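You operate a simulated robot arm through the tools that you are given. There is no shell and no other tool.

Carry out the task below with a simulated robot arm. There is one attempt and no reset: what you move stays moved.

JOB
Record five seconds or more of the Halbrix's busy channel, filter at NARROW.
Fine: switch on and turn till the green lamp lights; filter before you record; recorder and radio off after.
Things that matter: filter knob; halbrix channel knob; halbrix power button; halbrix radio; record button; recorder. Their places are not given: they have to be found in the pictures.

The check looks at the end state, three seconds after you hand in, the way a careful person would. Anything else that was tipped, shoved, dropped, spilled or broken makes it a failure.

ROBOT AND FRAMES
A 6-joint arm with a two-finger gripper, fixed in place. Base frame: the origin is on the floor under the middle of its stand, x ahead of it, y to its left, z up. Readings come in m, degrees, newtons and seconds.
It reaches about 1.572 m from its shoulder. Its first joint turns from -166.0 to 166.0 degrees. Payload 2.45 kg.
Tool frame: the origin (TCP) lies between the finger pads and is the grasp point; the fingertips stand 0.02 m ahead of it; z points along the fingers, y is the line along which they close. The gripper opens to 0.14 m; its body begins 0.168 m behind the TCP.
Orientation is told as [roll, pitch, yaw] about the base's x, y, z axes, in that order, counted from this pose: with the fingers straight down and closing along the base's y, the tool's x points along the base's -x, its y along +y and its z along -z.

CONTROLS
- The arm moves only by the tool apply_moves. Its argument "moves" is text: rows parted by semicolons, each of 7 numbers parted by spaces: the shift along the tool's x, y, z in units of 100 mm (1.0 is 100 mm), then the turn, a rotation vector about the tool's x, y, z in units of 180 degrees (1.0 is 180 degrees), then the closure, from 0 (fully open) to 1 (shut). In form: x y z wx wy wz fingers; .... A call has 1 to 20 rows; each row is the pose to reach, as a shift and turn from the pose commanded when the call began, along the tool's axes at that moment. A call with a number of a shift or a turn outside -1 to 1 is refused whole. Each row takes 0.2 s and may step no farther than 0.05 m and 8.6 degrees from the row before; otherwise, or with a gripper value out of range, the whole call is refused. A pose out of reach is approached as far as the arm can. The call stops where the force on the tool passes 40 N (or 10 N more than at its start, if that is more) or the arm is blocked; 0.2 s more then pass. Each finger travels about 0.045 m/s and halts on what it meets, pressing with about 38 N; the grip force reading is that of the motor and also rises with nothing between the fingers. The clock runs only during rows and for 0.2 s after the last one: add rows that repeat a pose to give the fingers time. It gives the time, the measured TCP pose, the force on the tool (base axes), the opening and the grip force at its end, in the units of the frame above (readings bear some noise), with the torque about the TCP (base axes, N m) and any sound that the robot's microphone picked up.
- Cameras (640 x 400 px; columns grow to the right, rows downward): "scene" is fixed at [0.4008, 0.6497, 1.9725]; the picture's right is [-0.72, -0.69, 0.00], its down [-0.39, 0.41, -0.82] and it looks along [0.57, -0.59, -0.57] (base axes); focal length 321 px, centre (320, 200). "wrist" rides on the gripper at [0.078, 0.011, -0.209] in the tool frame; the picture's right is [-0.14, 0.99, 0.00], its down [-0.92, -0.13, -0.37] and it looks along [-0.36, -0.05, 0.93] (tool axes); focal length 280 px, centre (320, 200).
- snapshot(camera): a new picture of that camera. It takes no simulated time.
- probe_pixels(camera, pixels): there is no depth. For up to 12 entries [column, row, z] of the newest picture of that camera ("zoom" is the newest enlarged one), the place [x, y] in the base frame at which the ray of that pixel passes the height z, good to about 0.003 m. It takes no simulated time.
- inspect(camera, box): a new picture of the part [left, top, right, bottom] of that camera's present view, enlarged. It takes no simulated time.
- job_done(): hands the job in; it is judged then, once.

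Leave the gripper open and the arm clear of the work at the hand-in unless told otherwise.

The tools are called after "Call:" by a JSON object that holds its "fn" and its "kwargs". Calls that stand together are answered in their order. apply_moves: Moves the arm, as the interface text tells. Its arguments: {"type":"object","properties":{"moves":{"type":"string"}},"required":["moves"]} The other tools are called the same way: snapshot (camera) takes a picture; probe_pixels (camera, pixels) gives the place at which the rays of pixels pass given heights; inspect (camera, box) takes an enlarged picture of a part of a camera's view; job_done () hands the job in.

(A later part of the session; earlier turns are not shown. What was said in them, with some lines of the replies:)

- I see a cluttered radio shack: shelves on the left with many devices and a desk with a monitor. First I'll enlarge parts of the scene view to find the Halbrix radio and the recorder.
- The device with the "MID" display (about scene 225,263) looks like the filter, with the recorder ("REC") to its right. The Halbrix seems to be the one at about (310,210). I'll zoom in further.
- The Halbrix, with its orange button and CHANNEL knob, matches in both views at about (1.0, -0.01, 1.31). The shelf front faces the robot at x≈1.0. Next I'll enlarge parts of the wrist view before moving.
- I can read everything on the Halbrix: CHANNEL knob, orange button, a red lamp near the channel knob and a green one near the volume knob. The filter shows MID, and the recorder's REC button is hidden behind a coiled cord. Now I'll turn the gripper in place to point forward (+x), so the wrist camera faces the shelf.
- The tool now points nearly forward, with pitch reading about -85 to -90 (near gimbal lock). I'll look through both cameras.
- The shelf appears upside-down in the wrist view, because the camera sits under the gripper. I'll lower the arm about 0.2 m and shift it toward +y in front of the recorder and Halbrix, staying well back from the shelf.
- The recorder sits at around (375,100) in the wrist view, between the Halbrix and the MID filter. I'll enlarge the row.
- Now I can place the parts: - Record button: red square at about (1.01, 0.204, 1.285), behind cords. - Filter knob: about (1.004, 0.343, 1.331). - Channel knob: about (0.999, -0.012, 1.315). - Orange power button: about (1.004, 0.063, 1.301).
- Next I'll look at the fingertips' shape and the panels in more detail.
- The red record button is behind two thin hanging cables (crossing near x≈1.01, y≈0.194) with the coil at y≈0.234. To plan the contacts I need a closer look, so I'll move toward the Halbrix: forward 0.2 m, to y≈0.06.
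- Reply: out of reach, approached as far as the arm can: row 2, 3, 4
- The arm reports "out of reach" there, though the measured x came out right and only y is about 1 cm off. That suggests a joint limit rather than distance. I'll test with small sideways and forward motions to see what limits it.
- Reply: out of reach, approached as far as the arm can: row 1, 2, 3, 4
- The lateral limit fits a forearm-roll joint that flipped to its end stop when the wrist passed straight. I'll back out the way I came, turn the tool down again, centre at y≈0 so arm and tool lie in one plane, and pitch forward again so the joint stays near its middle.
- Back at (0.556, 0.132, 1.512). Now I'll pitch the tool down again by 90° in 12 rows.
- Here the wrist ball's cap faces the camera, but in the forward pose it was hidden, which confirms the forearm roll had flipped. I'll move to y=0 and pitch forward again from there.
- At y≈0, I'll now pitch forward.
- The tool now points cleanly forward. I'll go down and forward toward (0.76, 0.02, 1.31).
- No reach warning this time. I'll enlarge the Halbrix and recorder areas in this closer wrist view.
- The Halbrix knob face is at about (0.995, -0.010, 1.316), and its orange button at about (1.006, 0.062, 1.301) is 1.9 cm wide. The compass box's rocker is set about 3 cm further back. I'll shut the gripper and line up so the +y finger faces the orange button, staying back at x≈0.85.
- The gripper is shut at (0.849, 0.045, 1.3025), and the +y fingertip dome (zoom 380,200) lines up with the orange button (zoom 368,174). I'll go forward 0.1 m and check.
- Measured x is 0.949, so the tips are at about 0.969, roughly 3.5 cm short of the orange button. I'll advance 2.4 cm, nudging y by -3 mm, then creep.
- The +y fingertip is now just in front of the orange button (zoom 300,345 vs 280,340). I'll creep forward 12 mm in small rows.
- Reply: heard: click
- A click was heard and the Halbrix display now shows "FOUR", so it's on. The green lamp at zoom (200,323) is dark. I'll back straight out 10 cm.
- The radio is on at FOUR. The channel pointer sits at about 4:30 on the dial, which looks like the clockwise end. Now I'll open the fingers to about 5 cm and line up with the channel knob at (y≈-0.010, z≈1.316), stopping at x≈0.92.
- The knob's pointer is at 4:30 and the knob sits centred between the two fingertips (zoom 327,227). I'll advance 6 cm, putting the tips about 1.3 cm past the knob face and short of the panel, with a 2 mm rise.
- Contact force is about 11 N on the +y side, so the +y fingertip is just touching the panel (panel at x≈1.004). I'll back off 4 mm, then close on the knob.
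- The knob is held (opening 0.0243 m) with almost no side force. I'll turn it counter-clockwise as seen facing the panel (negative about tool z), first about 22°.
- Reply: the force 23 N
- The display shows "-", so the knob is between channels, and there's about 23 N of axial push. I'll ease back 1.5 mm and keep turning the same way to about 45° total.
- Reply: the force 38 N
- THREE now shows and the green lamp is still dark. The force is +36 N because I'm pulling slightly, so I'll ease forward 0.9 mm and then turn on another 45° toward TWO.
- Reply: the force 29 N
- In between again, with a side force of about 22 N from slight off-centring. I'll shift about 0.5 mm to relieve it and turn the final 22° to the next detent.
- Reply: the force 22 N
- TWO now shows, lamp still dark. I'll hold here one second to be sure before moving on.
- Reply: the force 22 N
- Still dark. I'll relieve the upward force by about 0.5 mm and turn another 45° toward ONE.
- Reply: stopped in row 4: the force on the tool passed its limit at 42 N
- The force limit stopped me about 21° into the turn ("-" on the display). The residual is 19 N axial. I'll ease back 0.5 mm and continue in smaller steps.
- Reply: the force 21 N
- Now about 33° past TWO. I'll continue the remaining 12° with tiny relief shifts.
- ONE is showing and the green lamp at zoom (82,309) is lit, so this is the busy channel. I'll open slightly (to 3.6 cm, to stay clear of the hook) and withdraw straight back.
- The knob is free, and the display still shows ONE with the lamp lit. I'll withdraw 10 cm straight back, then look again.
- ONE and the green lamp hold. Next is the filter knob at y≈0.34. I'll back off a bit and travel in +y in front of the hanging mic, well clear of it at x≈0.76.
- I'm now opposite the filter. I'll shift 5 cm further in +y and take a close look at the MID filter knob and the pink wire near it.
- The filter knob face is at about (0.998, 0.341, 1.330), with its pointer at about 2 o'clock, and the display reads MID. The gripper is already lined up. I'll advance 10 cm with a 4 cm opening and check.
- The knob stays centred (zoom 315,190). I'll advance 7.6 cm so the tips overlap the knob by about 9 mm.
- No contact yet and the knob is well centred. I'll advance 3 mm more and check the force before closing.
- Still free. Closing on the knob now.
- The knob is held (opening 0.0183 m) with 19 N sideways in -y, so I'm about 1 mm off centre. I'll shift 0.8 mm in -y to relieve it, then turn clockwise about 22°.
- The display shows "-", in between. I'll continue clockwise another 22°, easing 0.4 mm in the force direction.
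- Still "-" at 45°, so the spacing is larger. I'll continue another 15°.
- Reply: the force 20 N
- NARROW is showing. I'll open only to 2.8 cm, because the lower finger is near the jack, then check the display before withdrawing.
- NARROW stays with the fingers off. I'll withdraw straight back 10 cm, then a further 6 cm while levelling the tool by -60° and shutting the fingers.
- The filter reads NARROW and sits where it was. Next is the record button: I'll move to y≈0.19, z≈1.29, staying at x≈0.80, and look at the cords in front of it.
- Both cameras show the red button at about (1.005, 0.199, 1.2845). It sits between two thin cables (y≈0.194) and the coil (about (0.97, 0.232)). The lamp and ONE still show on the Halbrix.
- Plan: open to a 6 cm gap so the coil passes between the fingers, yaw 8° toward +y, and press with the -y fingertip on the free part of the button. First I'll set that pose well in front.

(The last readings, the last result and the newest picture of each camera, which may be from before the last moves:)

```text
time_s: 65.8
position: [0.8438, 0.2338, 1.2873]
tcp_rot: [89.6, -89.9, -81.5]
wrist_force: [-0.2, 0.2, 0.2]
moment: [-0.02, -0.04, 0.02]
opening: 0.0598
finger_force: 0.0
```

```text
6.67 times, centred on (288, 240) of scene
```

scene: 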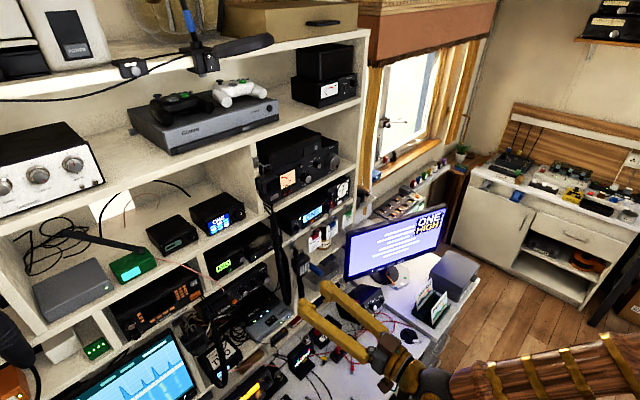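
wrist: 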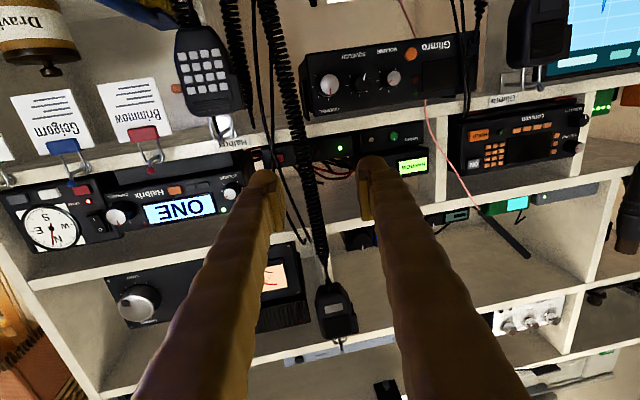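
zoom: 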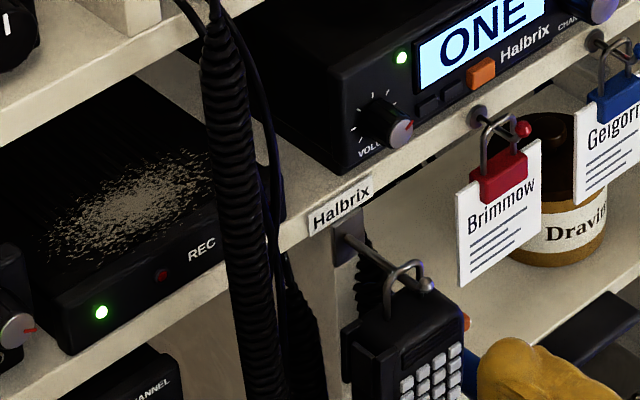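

The button's free part (zoom 242,190) is at y≈0.204, between the cable and the coil. I'll advance 9 cm along the tool axis with a 5 mm trim in -y, then check the straddle.

Call:
{"fn": "apply_moves", "kwargs": {"moves": "0.01 -0.052 0.3 0 0 0 0.571; 0.01 -0.052 0.6 0 0 0 0.571; 0.01 -0.052 0.8 0 0 0 0.571; 0.01 -0.052 0.9 0 0 0 0.571; 0.01 -0.052 0.9 0 0 0 0.571"}}

Call:
{"fn": "snapshot", "kwargs": {"camera": "wrist"}}

Call:
{"fn": "inspect", "kwargs": {"camera": "wrist", "box": [220, 110, 380, 210]}}

Call:
{"fn": "inspect", "kwargs": {"camera": "scene", "box": [240, 210, 336, 270]}}

```text
time_s: 67.0
position: [0.9342, 0.2403, 1.2868]
tcp_rot: [85.9, -89.8, -77.9]
wrist_force: [-0.5, -0.5, -0.5]
moment: [0.01, 0.0, 0.01]
opening: 0.0599
finger_force: 0.1
```

```text
taken
```

wrist: 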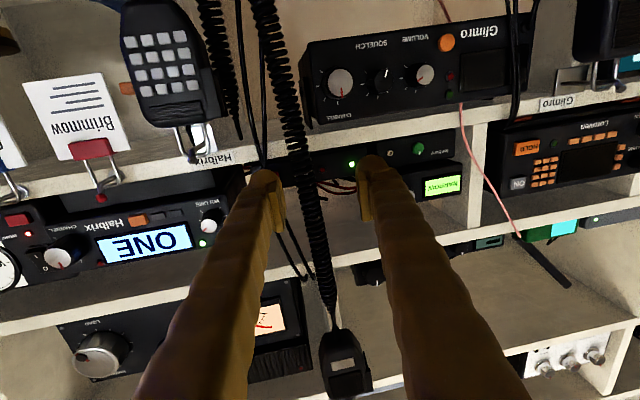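

```text
4.00 times, centred on (300, 160) of wrist
```

zoom: 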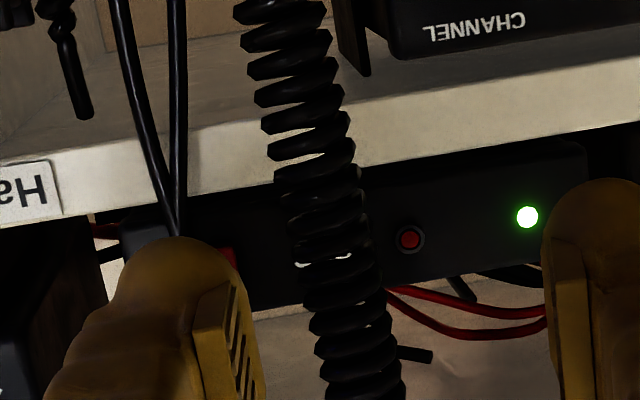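

```text
6.67 times, centred on (288, 240) of scene
```

zoom: 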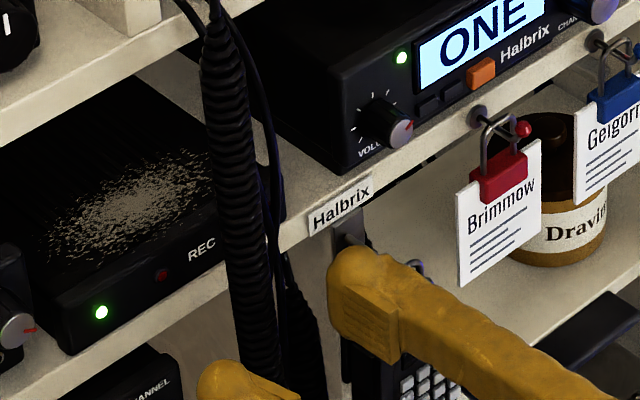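

The coil passes cleanly between the fingers, and the -y fingertip is aligned just left of the button's free edge and will converge on y≈0.205. I'll advance 3 cm more with a 2 mm rise, watching the force.

Call:
{"fn": "apply_moves", "kwargs": {"moves": "-0.02 0.005 0.1 0 0 0 0.571; -0.02 0.01 0.2 0 0 0 0.571; -0.02 0.01 0.3 0 0 0 0.571; -0.02 0.01 0.3 0 0 0 0.571"}}

Call:
{"fn": "inspect", "kwargs": {"camera": "wrist", "box": [220, 110, 380, 210]}}

Call:
{"fn": "inspect", "kwargs": {"camera": "scene", "box": [240, 210, 336, 270]}}

```text
time_s: 68.0
position: [0.9637, 0.2463, 1.2883]
tcp_rot: [91.4, -89.9, -83.4]
wrist_force: [0.1, 0.3, -0.8]
moment: [-0.02, 0.01, 0.0]
opening: 0.06
finger_force: 0.0
```

```text
4.00 times, centred on (300, 160) of wrist
```

zoom: 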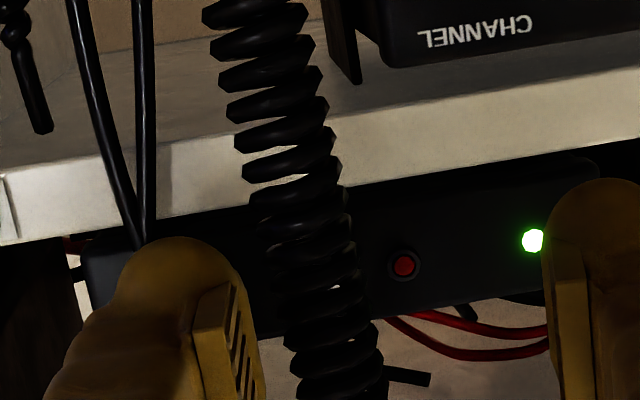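

```text
6.67 times, centred on (288, 240) of scene
```

zoom: 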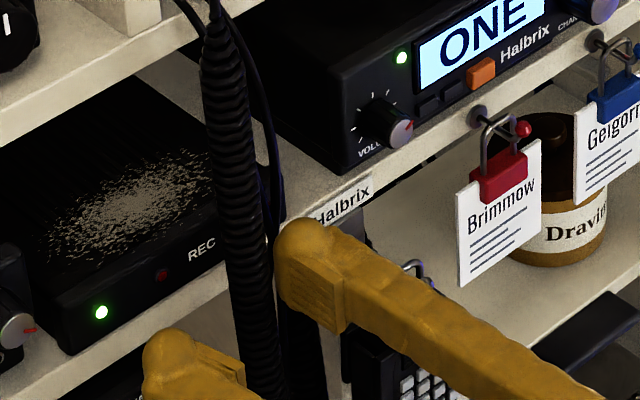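

No contact yet. The tip is at x≈0.99, about 1.5 cm short of the button. I'll creep forward 12 mm.

Call:
{"fn": "apply_moves", "kwargs": {"moves": "0 0 0.03 0 0 0 0.571; 0 0 0.06 0 0 0 0.571; 0 0 0.09 0 0 0 0.571; 0 0 0.12 0 0 0 0.571"}}

Call:
{"fn": "inspect", "kwargs": {"camera": "wrist", "box": [220, 110, 380, 210]}}

```text
time_s: 69.0
position: [0.9755, 0.2466, 1.2885]
tcp_rot: [87.9, -89.9, -79.8]
wrist_force: [-0.3, 0.0, -0.3]
moment: [0.02, -0.01, -0.02]
opening: 0.0601
finger_force: 0.1
```

```text
4.00 times, centred on (300, 160) of wrist
```

zoom: 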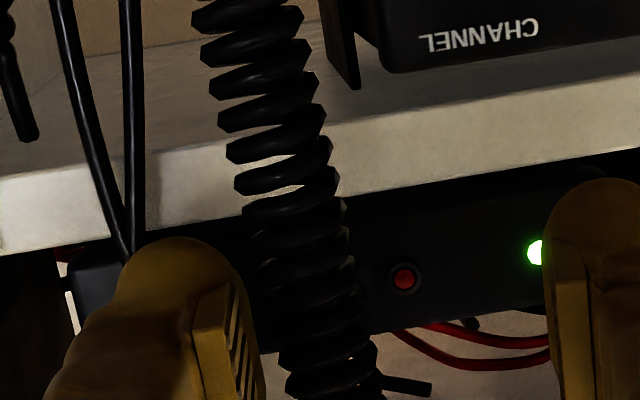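

Still no contact, with the tip at x≈1.001. I'll creep forward 6 mm more.

Call:
{"fn": "apply_moves", "kwargs": {"moves": "0 0 0.02 0 0 0 0.571; 0 0 0.04 0 0 0 0.571; 0 0 0.06 0 0 0 0.571"}}

Call:
{"fn": "inspect", "kwargs": {"camera": "wrist", "box": [220, 110, 380, 210]}}

```text
time_s: 69.8
position: [0.9802, 0.2472, 1.2885]
tcp_rot: [87.2, -90.0, -79.2]
wrist_force: [-0.1, -0.3, -0.6]
moment: [-0.02, -0.07, 0.0]
opening: 0.0603
finger_force: 0.1
```

```text
4.00 times, centred on (300, 160) of wrist
```

zoom: 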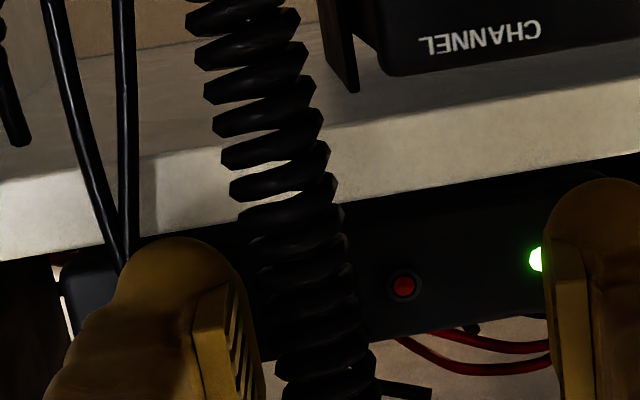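

Tip at x≈1.006, still free. I'll creep forward another 6 mm in 2 mm rows.

Call:
{"fn": "apply_moves", "kwargs": {"moves": "0 0 0.02 0 0 0 0.571; 0 0 0.04 0 0 0 0.571; 0 0 0.06 0 0 0 0.571"}}

Call:
{"fn": "inspect", "kwargs": {"camera": "wrist", "box": [220, 110, 380, 210]}}

```text
time_s: 70.6
position: [0.9874, 0.2484, 1.2894]
tcp_rot: [92.5, -89.9, -84.5]
wrist_force: [0.2, -0.6, 0.1]
moment: [0.03, -0.02, -0.01]
opening: 0.0599
finger_force: 0.1
```

```text
4.00 times, centred on (300, 160) of wrist
```

zoom: 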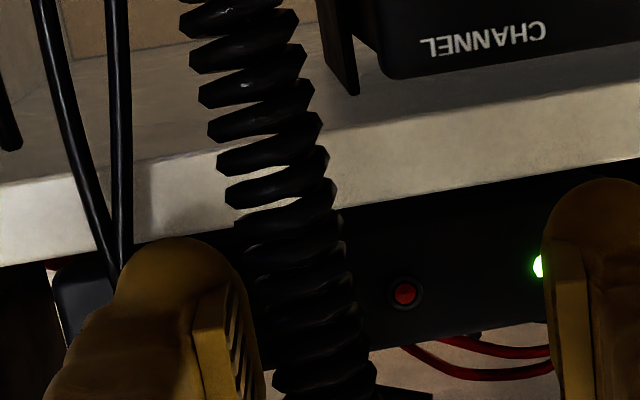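

Still free at tip x≈1.013, so the recorder panel is a little deeper than estimated. I'll keep creeping in 2 mm rows.

Call:
{"fn": "apply_moves", "kwargs": {"moves": "0 0 0.02 0 0 0 0.571; 0 0 0.04 0 0 0 0.571; 0 0 0.04 0 0 0 0.571"}}

Call:
{"fn": "inspect", "kwargs": {"camera": "wrist", "box": [220, 110, 380, 210]}}

Call:
{"fn": "inspect", "kwargs": {"camera": "scene", "box": [240, 210, 336, 270]}}

```text
time_s: 71.4
position: [0.9911, 0.2499, 1.2895]
tcp_rot: [98.0, -89.9, -90.0]
wrist_force: [-1.9, -0.3, -0.3]
moment: [0.0, 0.0, -0.1]
opening: 0.0597
finger_force: 0.0
heard: click
```

```text
4.00 times, centred on (300, 160) of wrist
```

zoom: 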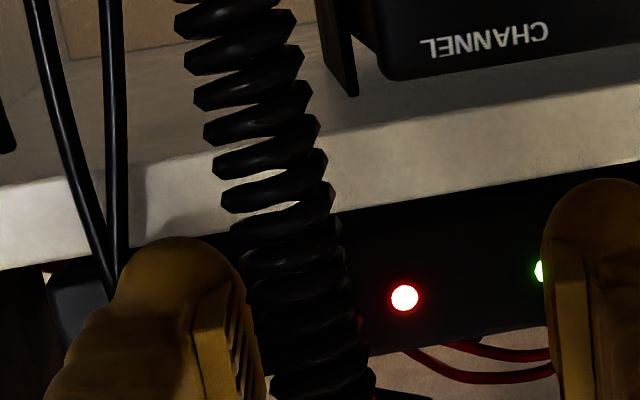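

```text
6.67 times, centred on (288, 240) of scene
```

zoom: 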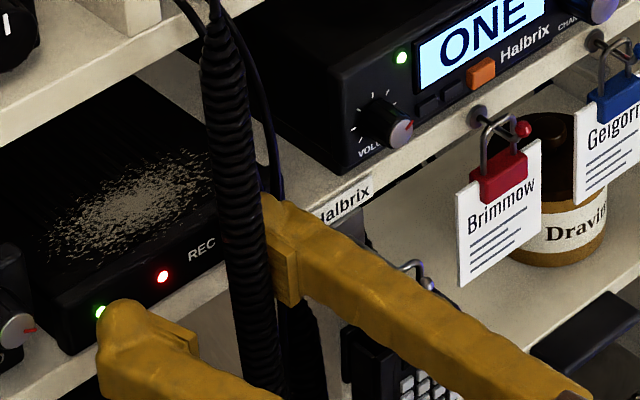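

A click was heard and the recorder's red lamp is lit, so it's recording (from about t=71.3 s). I'll release the button by backing off 1 cm and check that the lamp stays lit.

Call:
{"fn": "apply_moves", "kwargs": {"moves": "0 0 -0.04 0 0 0 0.571; 0 0 -0.08 0 0 0 0.571; 0 0 -0.1 0 0 0 0.571"}}

Call:
{"fn": "inspect", "kwargs": {"camera": "wrist", "box": [220, 110, 380, 210]}}

Call:
{"fn": "inspect", "kwargs": {"camera": "scene", "box": [200, 200, 344, 290]}}

```text
time_s: 72.2
position: [0.9802, 0.2459, 1.2888]
tcp_rot: [85.6, -89.9, -77.6]
wrist_force: [0.2, 0.0, 0.8]
moment: [-0.02, 0.01, 0.01]
opening: 0.0602
finger_force: 0.0
```

```text
4.00 times, centred on (300, 160) of wrist
```

zoom: 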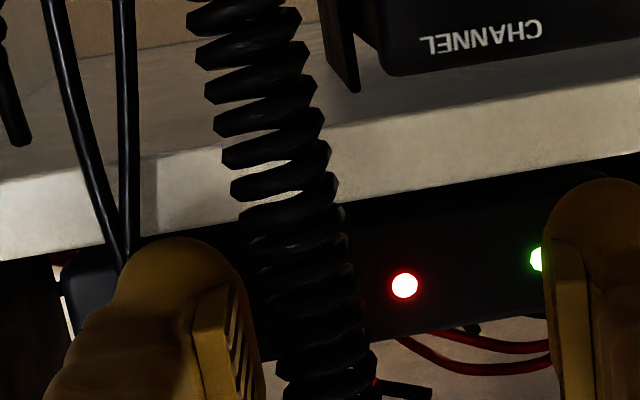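

```text
4.44 times, centred on (272, 245) of scene
```

zoom: 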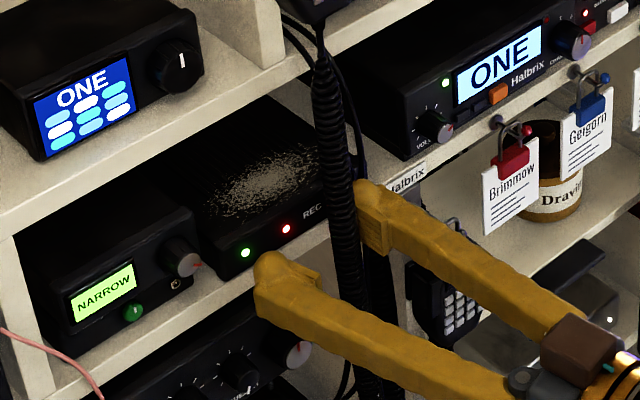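

The red record lamp stays lit, the Halbrix shows ONE with its green lamp, and the filter reads NARROW. I'll hold still to let it record: 4 s now, then a check.

Call:
{"fn": "apply_moves", "kwargs": {"moves": "0 0 0 0 0 0 0.571; 0 0 0 0 0 0 0.571; 0 0 0 0 0 0 0.571; 0 0 0 0 0 0 0.571; 0 0 0 0 0 0 0.571; 0 0 0 0 0 0 0.571; 0 0 0 0 0 0 0.571; 0 0 0 0 0 0 0.571; 0 0 0 0 0 0 0.571; 0 0 0 0 0 0 0.571; 0 0 0 0 0 0 0.571; 0 0 0 0 0 0 0.571; 0 0 0 0 0 0 0.571; 0 0 0 0 0 0 0.571; 0 0 0 0 0 0 0.571; 0 0 0 0 0 0 0.571; 0 0 0 0 0 0 0.571; 0 0 0 0 0 0 0.571; 0 0 0 0 0 0 0.571; 0 0 0 0 0 0 0.571"}}

Call:
{"fn": "inspect", "kwargs": {"camera": "scene", "box": [200, 200, 344, 290]}}

```text
time_s: 76.4
position: [0.9799, 0.2474, 1.2888]
tcp_rot: [88.5, -89.9, -80.5]
wrist_force: [0.9, -0.9, -0.1]
moment: [0.02, 0.01, 0.0]
opening: 0.0602
finger_force: 0.0
```

```text
4.44 times, centred on (272, 245) of scene
```

zoom: 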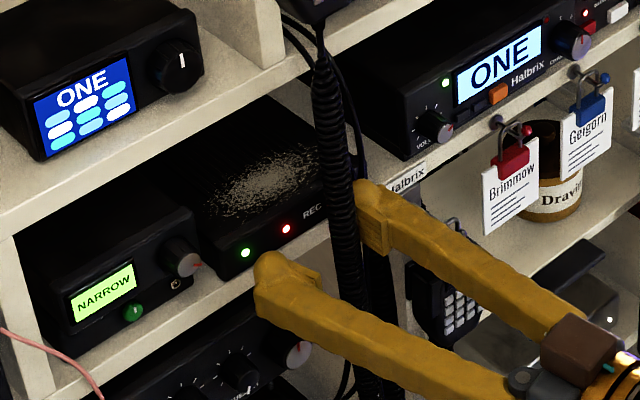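

Everything is steady: ONE, green lamp, NARROW, red record lamp. About 5.1 s have passed since the start at ~71.3 s, so I'll wait 3 s more for margin.

Call:
{"fn": "apply_moves", "kwargs": {"moves": "0 0 0 0 0 0 0.571; 0 0 0 0 0 0 0.571; 0 0 0 0 0 0 0.571; 0 0 0 0 0 0 0.571; 0 0 0 0 0 0 0.571; 0 0 0 0 0 0 0.571; 0 0 0 0 0 0 0.571; 0 0 0 0 0 0 0.571; 0 0 0 0 0 0 0.571; 0 0 0 0 0 0 0.571; 0 0 0 0 0 0 0.571; 0 0 0 0 0 0 0.571; 0 0 0 0 0 0 0.571; 0 0 0 0 0 0 0.571; 0 0 0 0 0 0 0.571"}}

Call:
{"fn": "inspect", "kwargs": {"camera": "scene", "box": [200, 200, 344, 290]}}

```text
time_s: 79.6
position: [0.9802, 0.2488, 1.2896]
tcp_rot: [88.8, -89.8, -80.9]
wrist_force: [-0.3, -0.2, 0.0]
moment: [-0.01, 0.01, -0.02]
opening: 0.0601
finger_force: 0.1
```

```text
4.44 times, centred on (272, 245) of scene
```

zoom: 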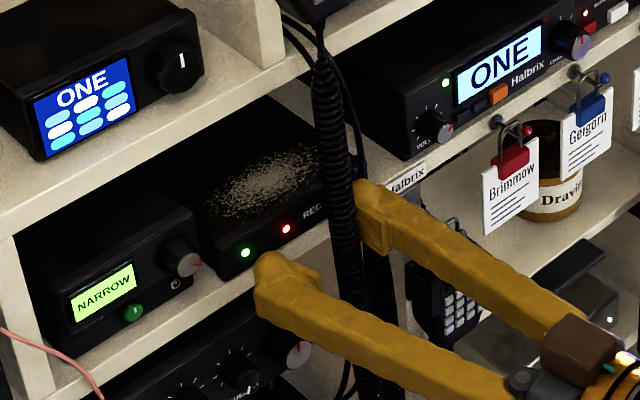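

About 8 s recorded. Now I'll press the record button once more by advancing the same 10 mm.

Call:
{"fn": "apply_moves", "kwargs": {"moves": "0 0 0.04 0 0 0 0.571; 0 0 0.07 0 0 0 0.571; 0 0 0.09 0 0 0 0.571; 0 0 0.1 0 0 0 0.571"}}

Call:
{"fn": "inspect", "kwargs": {"camera": "wrist", "box": [220, 110, 380, 210]}}

```text
time_s: 80.6
position: [0.991, 0.2483, 1.289]
tcp_rot: [97.6, -89.9, -89.6]
wrist_force: [-1.1, -0.2, 0.2]
moment: [-0.02, 0.02, -0.02]
opening: 0.0601
finger_force: 0.0
```

```text
4.00 times, centred on (300, 160) of wrist
```

zoom: 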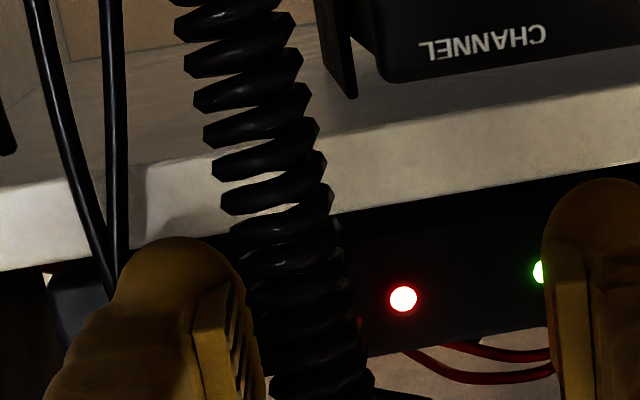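

Touching (about 1 N) but no click yet, and the lamp is still red. I'll push 1 mm further.

Call:
{"fn": "apply_moves", "kwargs": {"moves": "0 0 0.01 0 0 0 0.571; 0 0 0.01 0 0 0 0.571"}}

Call:
{"fn": "inspect", "kwargs": {"camera": "wrist", "box": [220, 110, 380, 210]}}

```text
time_s: 81.2
position: [0.9907, 0.2493, 1.2896]
tcp_rot: [92.5, -89.9, -84.7]
wrist_force: [-1.8, 0.8, -1.3]
moment: [0.04, 0.01, -0.11]
opening: 0.0599
finger_force: 0.0
heard: click
```

```text
4.00 times, centred on (300, 160) of wrist
```

zoom: 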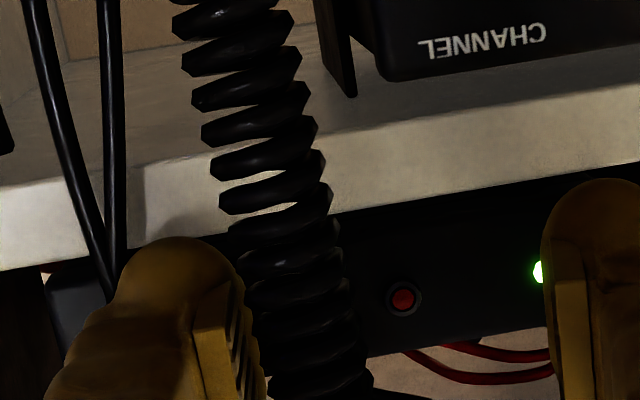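

A click was heard and the red lamp is out: recording has stopped. I'll withdraw straight back along the tool axis, out from around the coil.

Call:
{"fn": "apply_moves", "kwargs": {"moves": "0 0 -0.1 0 0 0 0.571; 0 0 -0.3 0 0 0 0.571; 0 0 -0.6 0 0 0 0.571; 0 0 -0.9 0 0 0 0.571; 0 0 -1.0 0 0 0 0.571"}}

Call:
{"fn": "apply_moves", "kwargs": {"moves": "0 0 -0.4 0 0 0 0.571; 0 0 -0.8 0 0 0 0.571; 0 0 -0.8 0.0222 0 0 0.8; 0 0 -0.8 0.0444 0 0 1; 0 0 -0.8 0.0444 0 0 1; 0 0 -0.8 0.0444 0 0 1; 0 0 -0.8 0.0444 0 0 1"}}

Call:
{"fn": "inspect", "kwargs": {"camera": "scene", "box": [200, 200, 344, 290]}}

Call:
{"fn": "snapshot", "kwargs": {"camera": "wrist"}}

```text
time_s: 82.4
position: [0.8941, 0.2359, 1.2896]
tcp_rot: [100.7, -89.9, -92.6]
wrist_force: [0.1, -0.1, -0.3]
moment: [0.01, 0.05, 0.02]
opening: 0.0598
finger_force: 0.1
```

```text
time_s: 84.0
position: [0.8138, 0.225, 1.2889]
tcp_rot: [83.8, -89.9, -83.8]
wrist_force: [0.2, -0.1, 0.4]
moment: [0.0, -0.01, -0.03]
opening: 0.0
finger_force: 30.0
```

```text
4.44 times, centred on (272, 245) of scene
```

zoom: 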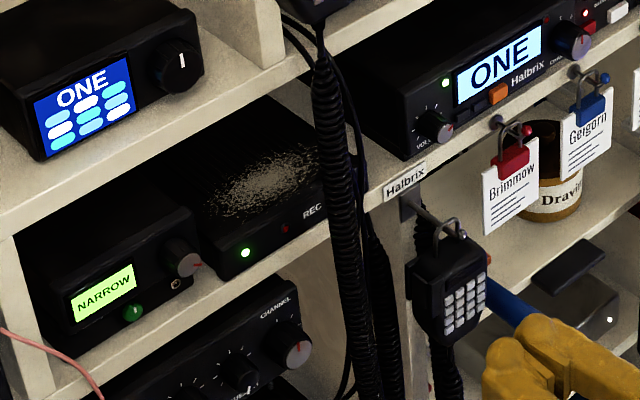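

```text
taken
```

wrist: 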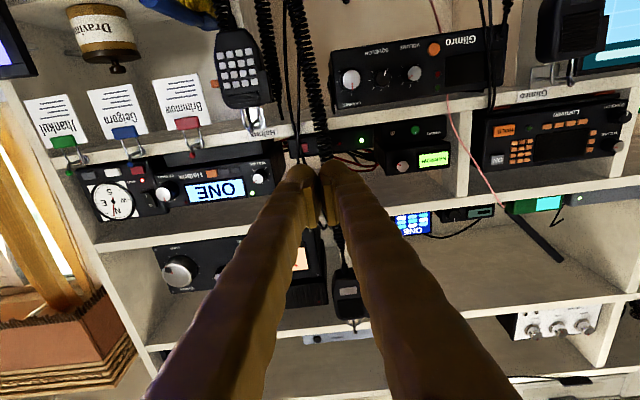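

Recording is stopped, the filter reads NARROW and the radio is on ONE. Last step is the radio power. I'll move (fingers shut) to y≈0.044, z≈1.300 in front of the orange button, as before.

Call:
{"fn": "apply_moves", "kwargs": {"moves": "-0.06 -0.4 0 0 0 0 1; -0.115 -0.8 0 0 0 0 1; -0.115 -1.0 0 0 0 0 1; -0.115 -1.0 0 0 0 0 1"}}

Call:
{"fn": "apply_moves", "kwargs": {"moves": "0 -0.4 0.2 0 0 0 1; 0 -0.81 0.5 0 0 0 1; 0 -0.81 0.7 0 0 0 1; 0 -0.81 0.7 0 0 0 1"}}

Call:
{"fn": "inspect", "kwargs": {"camera": "wrist", "box": [240, 110, 400, 210]}}

Call:
{"fn": "inspect", "kwargs": {"camera": "scene", "box": [270, 170, 366, 230]}}

```text
time_s: 85.0
position: [0.8143, 0.1245, 1.3007]
tcp_rot: [72.1, -89.9, -72.0]
wrist_force: [-0.4, -0.1, 0.5]
moment: [-0.03, -0.05, 0.02]
opening: 0.0
finger_force: 29.4
```

```text
refused: row 2 steps farther than a row can; nothing moved
```

```text
4.00 times, centred on (320, 160) of wrist
```

zoom: 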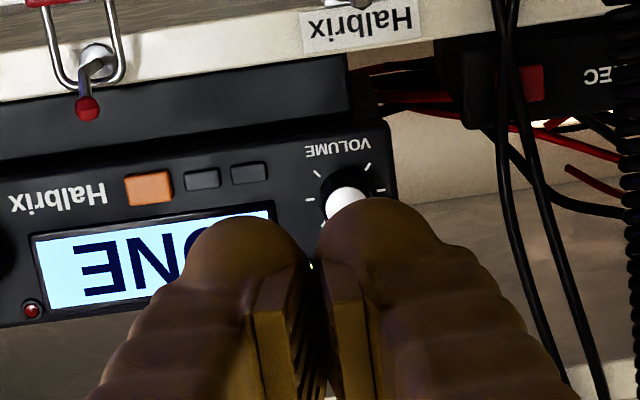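

```text
6.67 times, centred on (318, 200) of scene
```

zoom: 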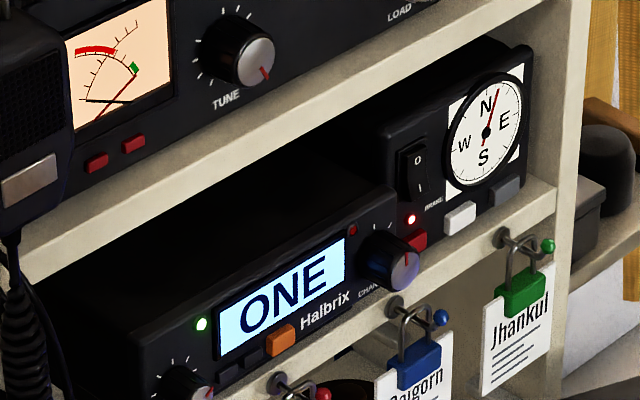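

The second call was refused because one row stepped slightly too far, and nothing moved. I'm at (0.814, 0.1245, 1.3007). I'll redo it with smaller steps: first sideways to y≈0.044, then forward.

Call:
{"fn": "apply_moves", "kwargs": {"moves": "0 -0.4 0 0 0 0 1; 0 -0.805 0 0 0 0 1; 0 -0.805 0.3 0 0 0 1; 0 -0.805 0.7 0 0 0 1; 0 -0.805 0.7 0 0 0 1"}}

Call:
{"fn": "inspect", "kwargs": {"camera": "wrist", "box": [240, 110, 400, 210]}}

```text
time_s: 86.2
position: [0.8861, 0.0427, 1.3033]
tcp_rot: [89.4, -89.8, -89.3]
wrist_force: [-0.4, 0.2, 0.3]
moment: [0.02, 0.02, 0.01]
opening: 0.0
finger_force: 29.4
```

```text
4.00 times, centred on (320, 160) of wrist
```

zoom: 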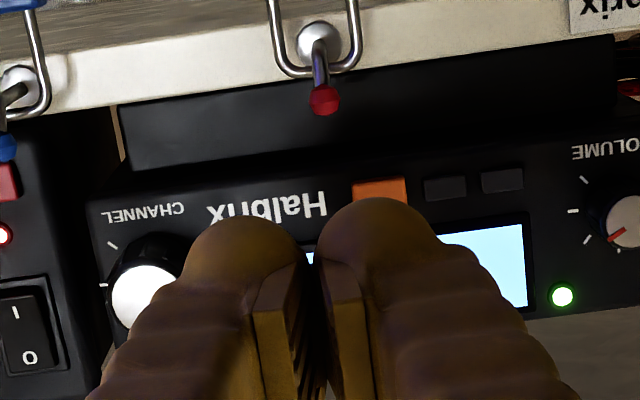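

Alignment matches the first press. I'll advance 8.6 cm to x≈0.972, then creep.

Call:
{"fn": "apply_moves", "kwargs": {"moves": "0 0 0.4 0 0 0 1; 0 0 0.7 0 0 0 1; 0 0 0.86 0 0 0 1; 0 0 0.86 0 0 0 1"}}

Call:
{"fn": "inspect", "kwargs": {"camera": "scene", "box": [270, 170, 366, 230]}}

```text
time_s: 87.2
position: [0.9694, 0.0433, 1.3]
tcp_rot: [84.7, -89.9, -84.7]
wrist_force: [-0.1, 0.9, -0.9]
moment: [-0.01, -0.01, -0.01]
opening: 0.0002
finger_force: 29.4
```

```text
6.67 times, centred on (318, 200) of scene
```

zoom: 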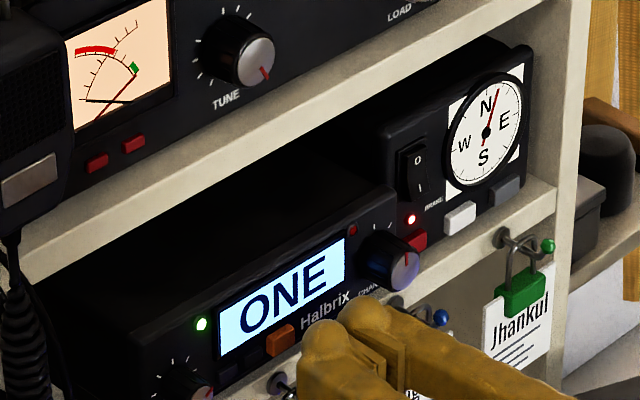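

The tip sits just before the orange button, with x measuring 0.969. I'll creep 14 mm in small rows.

Call:
{"fn": "apply_moves", "kwargs": {"moves": "0 0 0.04 0 0 0 1; 0 0 0.08 0 0 0 1; 0 0 0.11 0 0 0 1; 0 0 0.13 0 0 0 1"}}

Call:
{"fn": "inspect", "kwargs": {"camera": "scene", "box": [270, 170, 366, 230]}}

```text
time_s: 88.2
position: [0.9828, 0.0445, 1.2993]
tcp_rot: [88.2, -89.9, -88.2]
wrist_force: [-1.5, -0.7, 0.1]
moment: [0.0, -0.03, -0.02]
opening: 0.0002
finger_force: 29.5
heard: click
```

```text
6.67 times, centred on (318, 200) of scene
```

zoom: 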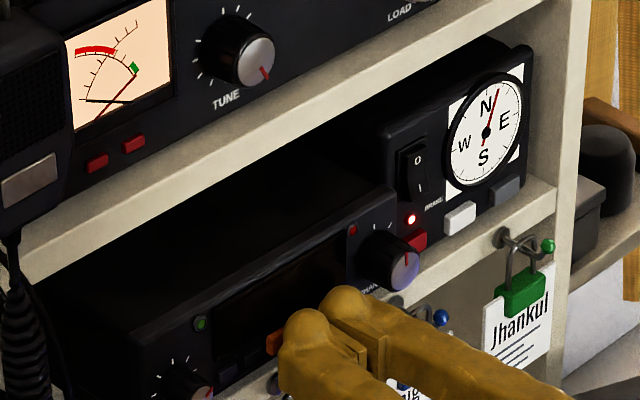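

Click, and the Halbrix display and lamp are dark, so it's off. I'll withdraw straight back.

Call:
{"fn": "apply_moves", "kwargs": {"moves": "0 0 -0.2 0 0 0 1; 0 0 -0.5 0 0 0 1; 0 0 -0.9 0 0 0 1; 0 0 -1.0 0 0 0 1; 0 0 -1.0 0 0 0 1"}}

Call:
{"fn": "apply_moves", "kwargs": {"moves": "0 0 -0.3 0 0 0 1; 0 0 -0.7 0 0 0 1; 0 0 -1.0 0 0 0 0.7; 0 0 -1.0 0 0 0 0.3; 0 0 -1.0 0 0 0 0; 0 0 -1.0 0 0 0 0; 0 0 -1.0 0 0 0 0; 0 0 -1.0 0 0 0 0; 0 0 -1.0 0 0 0 0; 0 0 -1.0 0 0 0 0"}}

Call:
{"fn": "snapshot", "kwargs": {"camera": "scene"}}

Call:
{"fn": "inspect", "kwargs": {"camera": "scene", "box": [200, 170, 360, 270]}}

Call:
{"fn": "inspect", "kwargs": {"camera": "wrist", "box": [200, 60, 520, 200]}}

```text
time_s: 89.4
position: [0.8801, 0.0447, 1.2991]
tcp_rot: [83.5, -89.9, -83.4]
wrist_force: [-0.6, -0.6, 0.1]
moment: [0.0, 0.0, -0.01]
opening: 0.0001
finger_force: 29.6
```

```text
time_s: 91.6
position: [0.7824, 0.0437, 1.3002]
tcp_rot: [80.9, -89.9, -81.0]
wrist_force: [-0.8, 0.7, -0.6]
moment: [-0.01, 0.01, 0.02]
opening: 0.14
finger_force: 0.0
```

```text
taken
```

scene: 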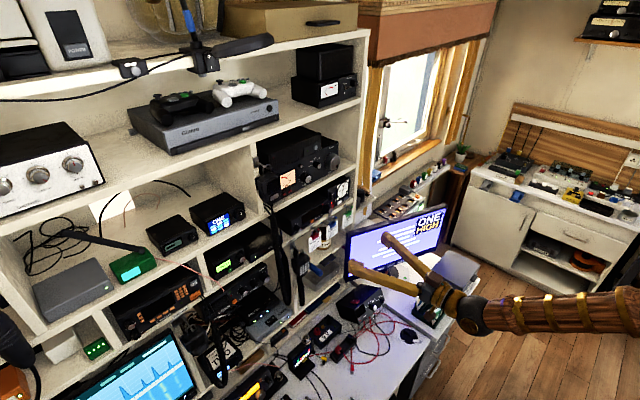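

```text
4.00 times, centred on (280, 220) of scene
```

zoom: 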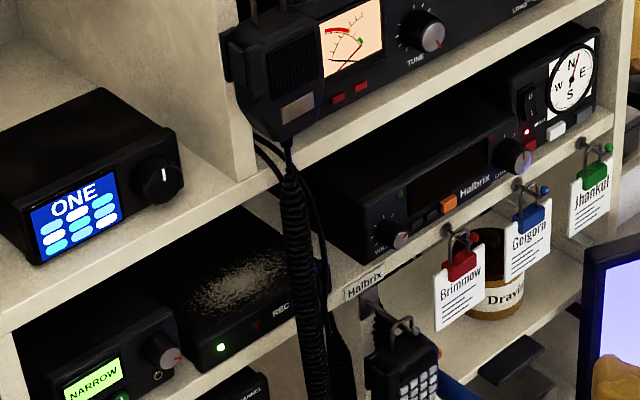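

```text
2.00 times, centred on (360, 130) of wrist
```

zoom: 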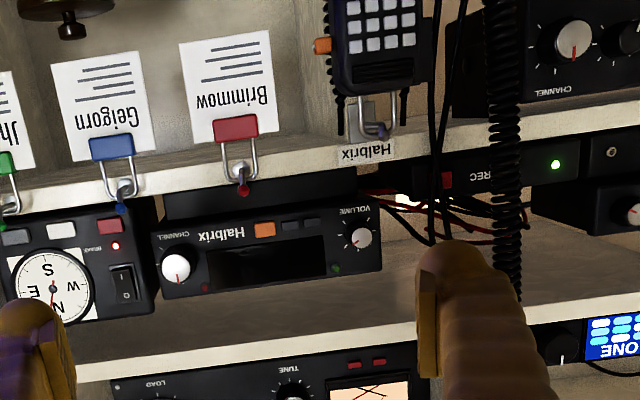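

Final state as I read it:
- Halbrix: dark, off.
- Recorder: red lamp out, green standby lamp lit as at the start.
- Filter: NARROW.
- Tags, mic, compass box and cords: unmoved.
- Gripper: open.

I'll retreat another 10 cm to be well clear, then hand in.

Call:
{"fn": "apply_moves", "kwargs": {"moves": "0 0 -0.4 0 0 0 0; 0 0 -0.8 0 0 0 0; 0 0 -1.0 0 0 0 0; 0 0 -1.0 0 0 0 0"}}

Call:
{"fn": "inspect", "kwargs": {"camera": "scene", "box": [200, 170, 360, 270]}}

```text
time_s: 92.6
position: [0.6817, 0.0439, 1.2996]
tcp_rot: [83.4, -89.9, -83.4]
wrist_force: [0.2, -0.3, 0.1]
moment: [0.01, 0.01, 0.0]
opening: 0.1399
finger_force: 0.0
```

```text
4.00 times, centred on (280, 220) of scene
```

zoom: 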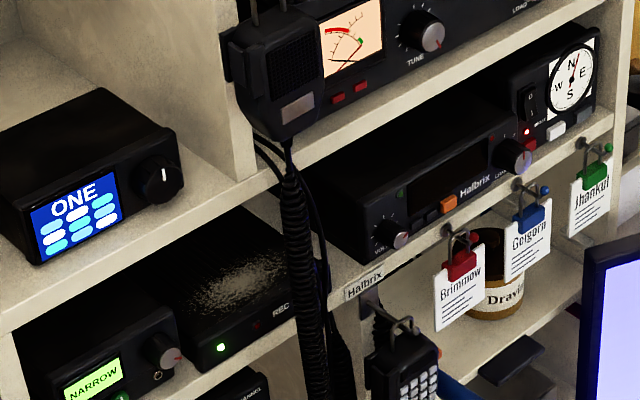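

The radio is off, the recorder has stopped, the filter is at NARROW, and the arm is clear with the gripper open. Handing in.

Call:
{"fn": "job_done", "kwargs": {}}

```text
The job is handed in.
```

I recorded the Halbrix's busy channel for about 9–10 seconds with the filter at NARROW. The recorder was then stopped and the radio switched off. The job is handed in, but I haven't seen the check's result.

- **Radio:** I switched it on at channel FOUR and turned the channel knob down. The green lamp lit at channel ONE. After the recording I pressed the power button again, and the display and lamp went dark.
- **Filter:** I turned it from MID to NARROW before recording, and it still reads NARROW.
- **Recorder:** The red lamp was lit from about 71 s to 81 s on the clock, with ONE, the green lamp and NARROW showing during the recording. A second press put it out. Its green lamp is still lit, as it was at the start, and I saw no separate power switch.
- **Surroundings:** I saw nothing else moved. Forces on the channel knob reached about 42 N once while turning, but the radio didn't appear to shift.

The gripper is open, and the arm is about 30 cm back from the shelf.
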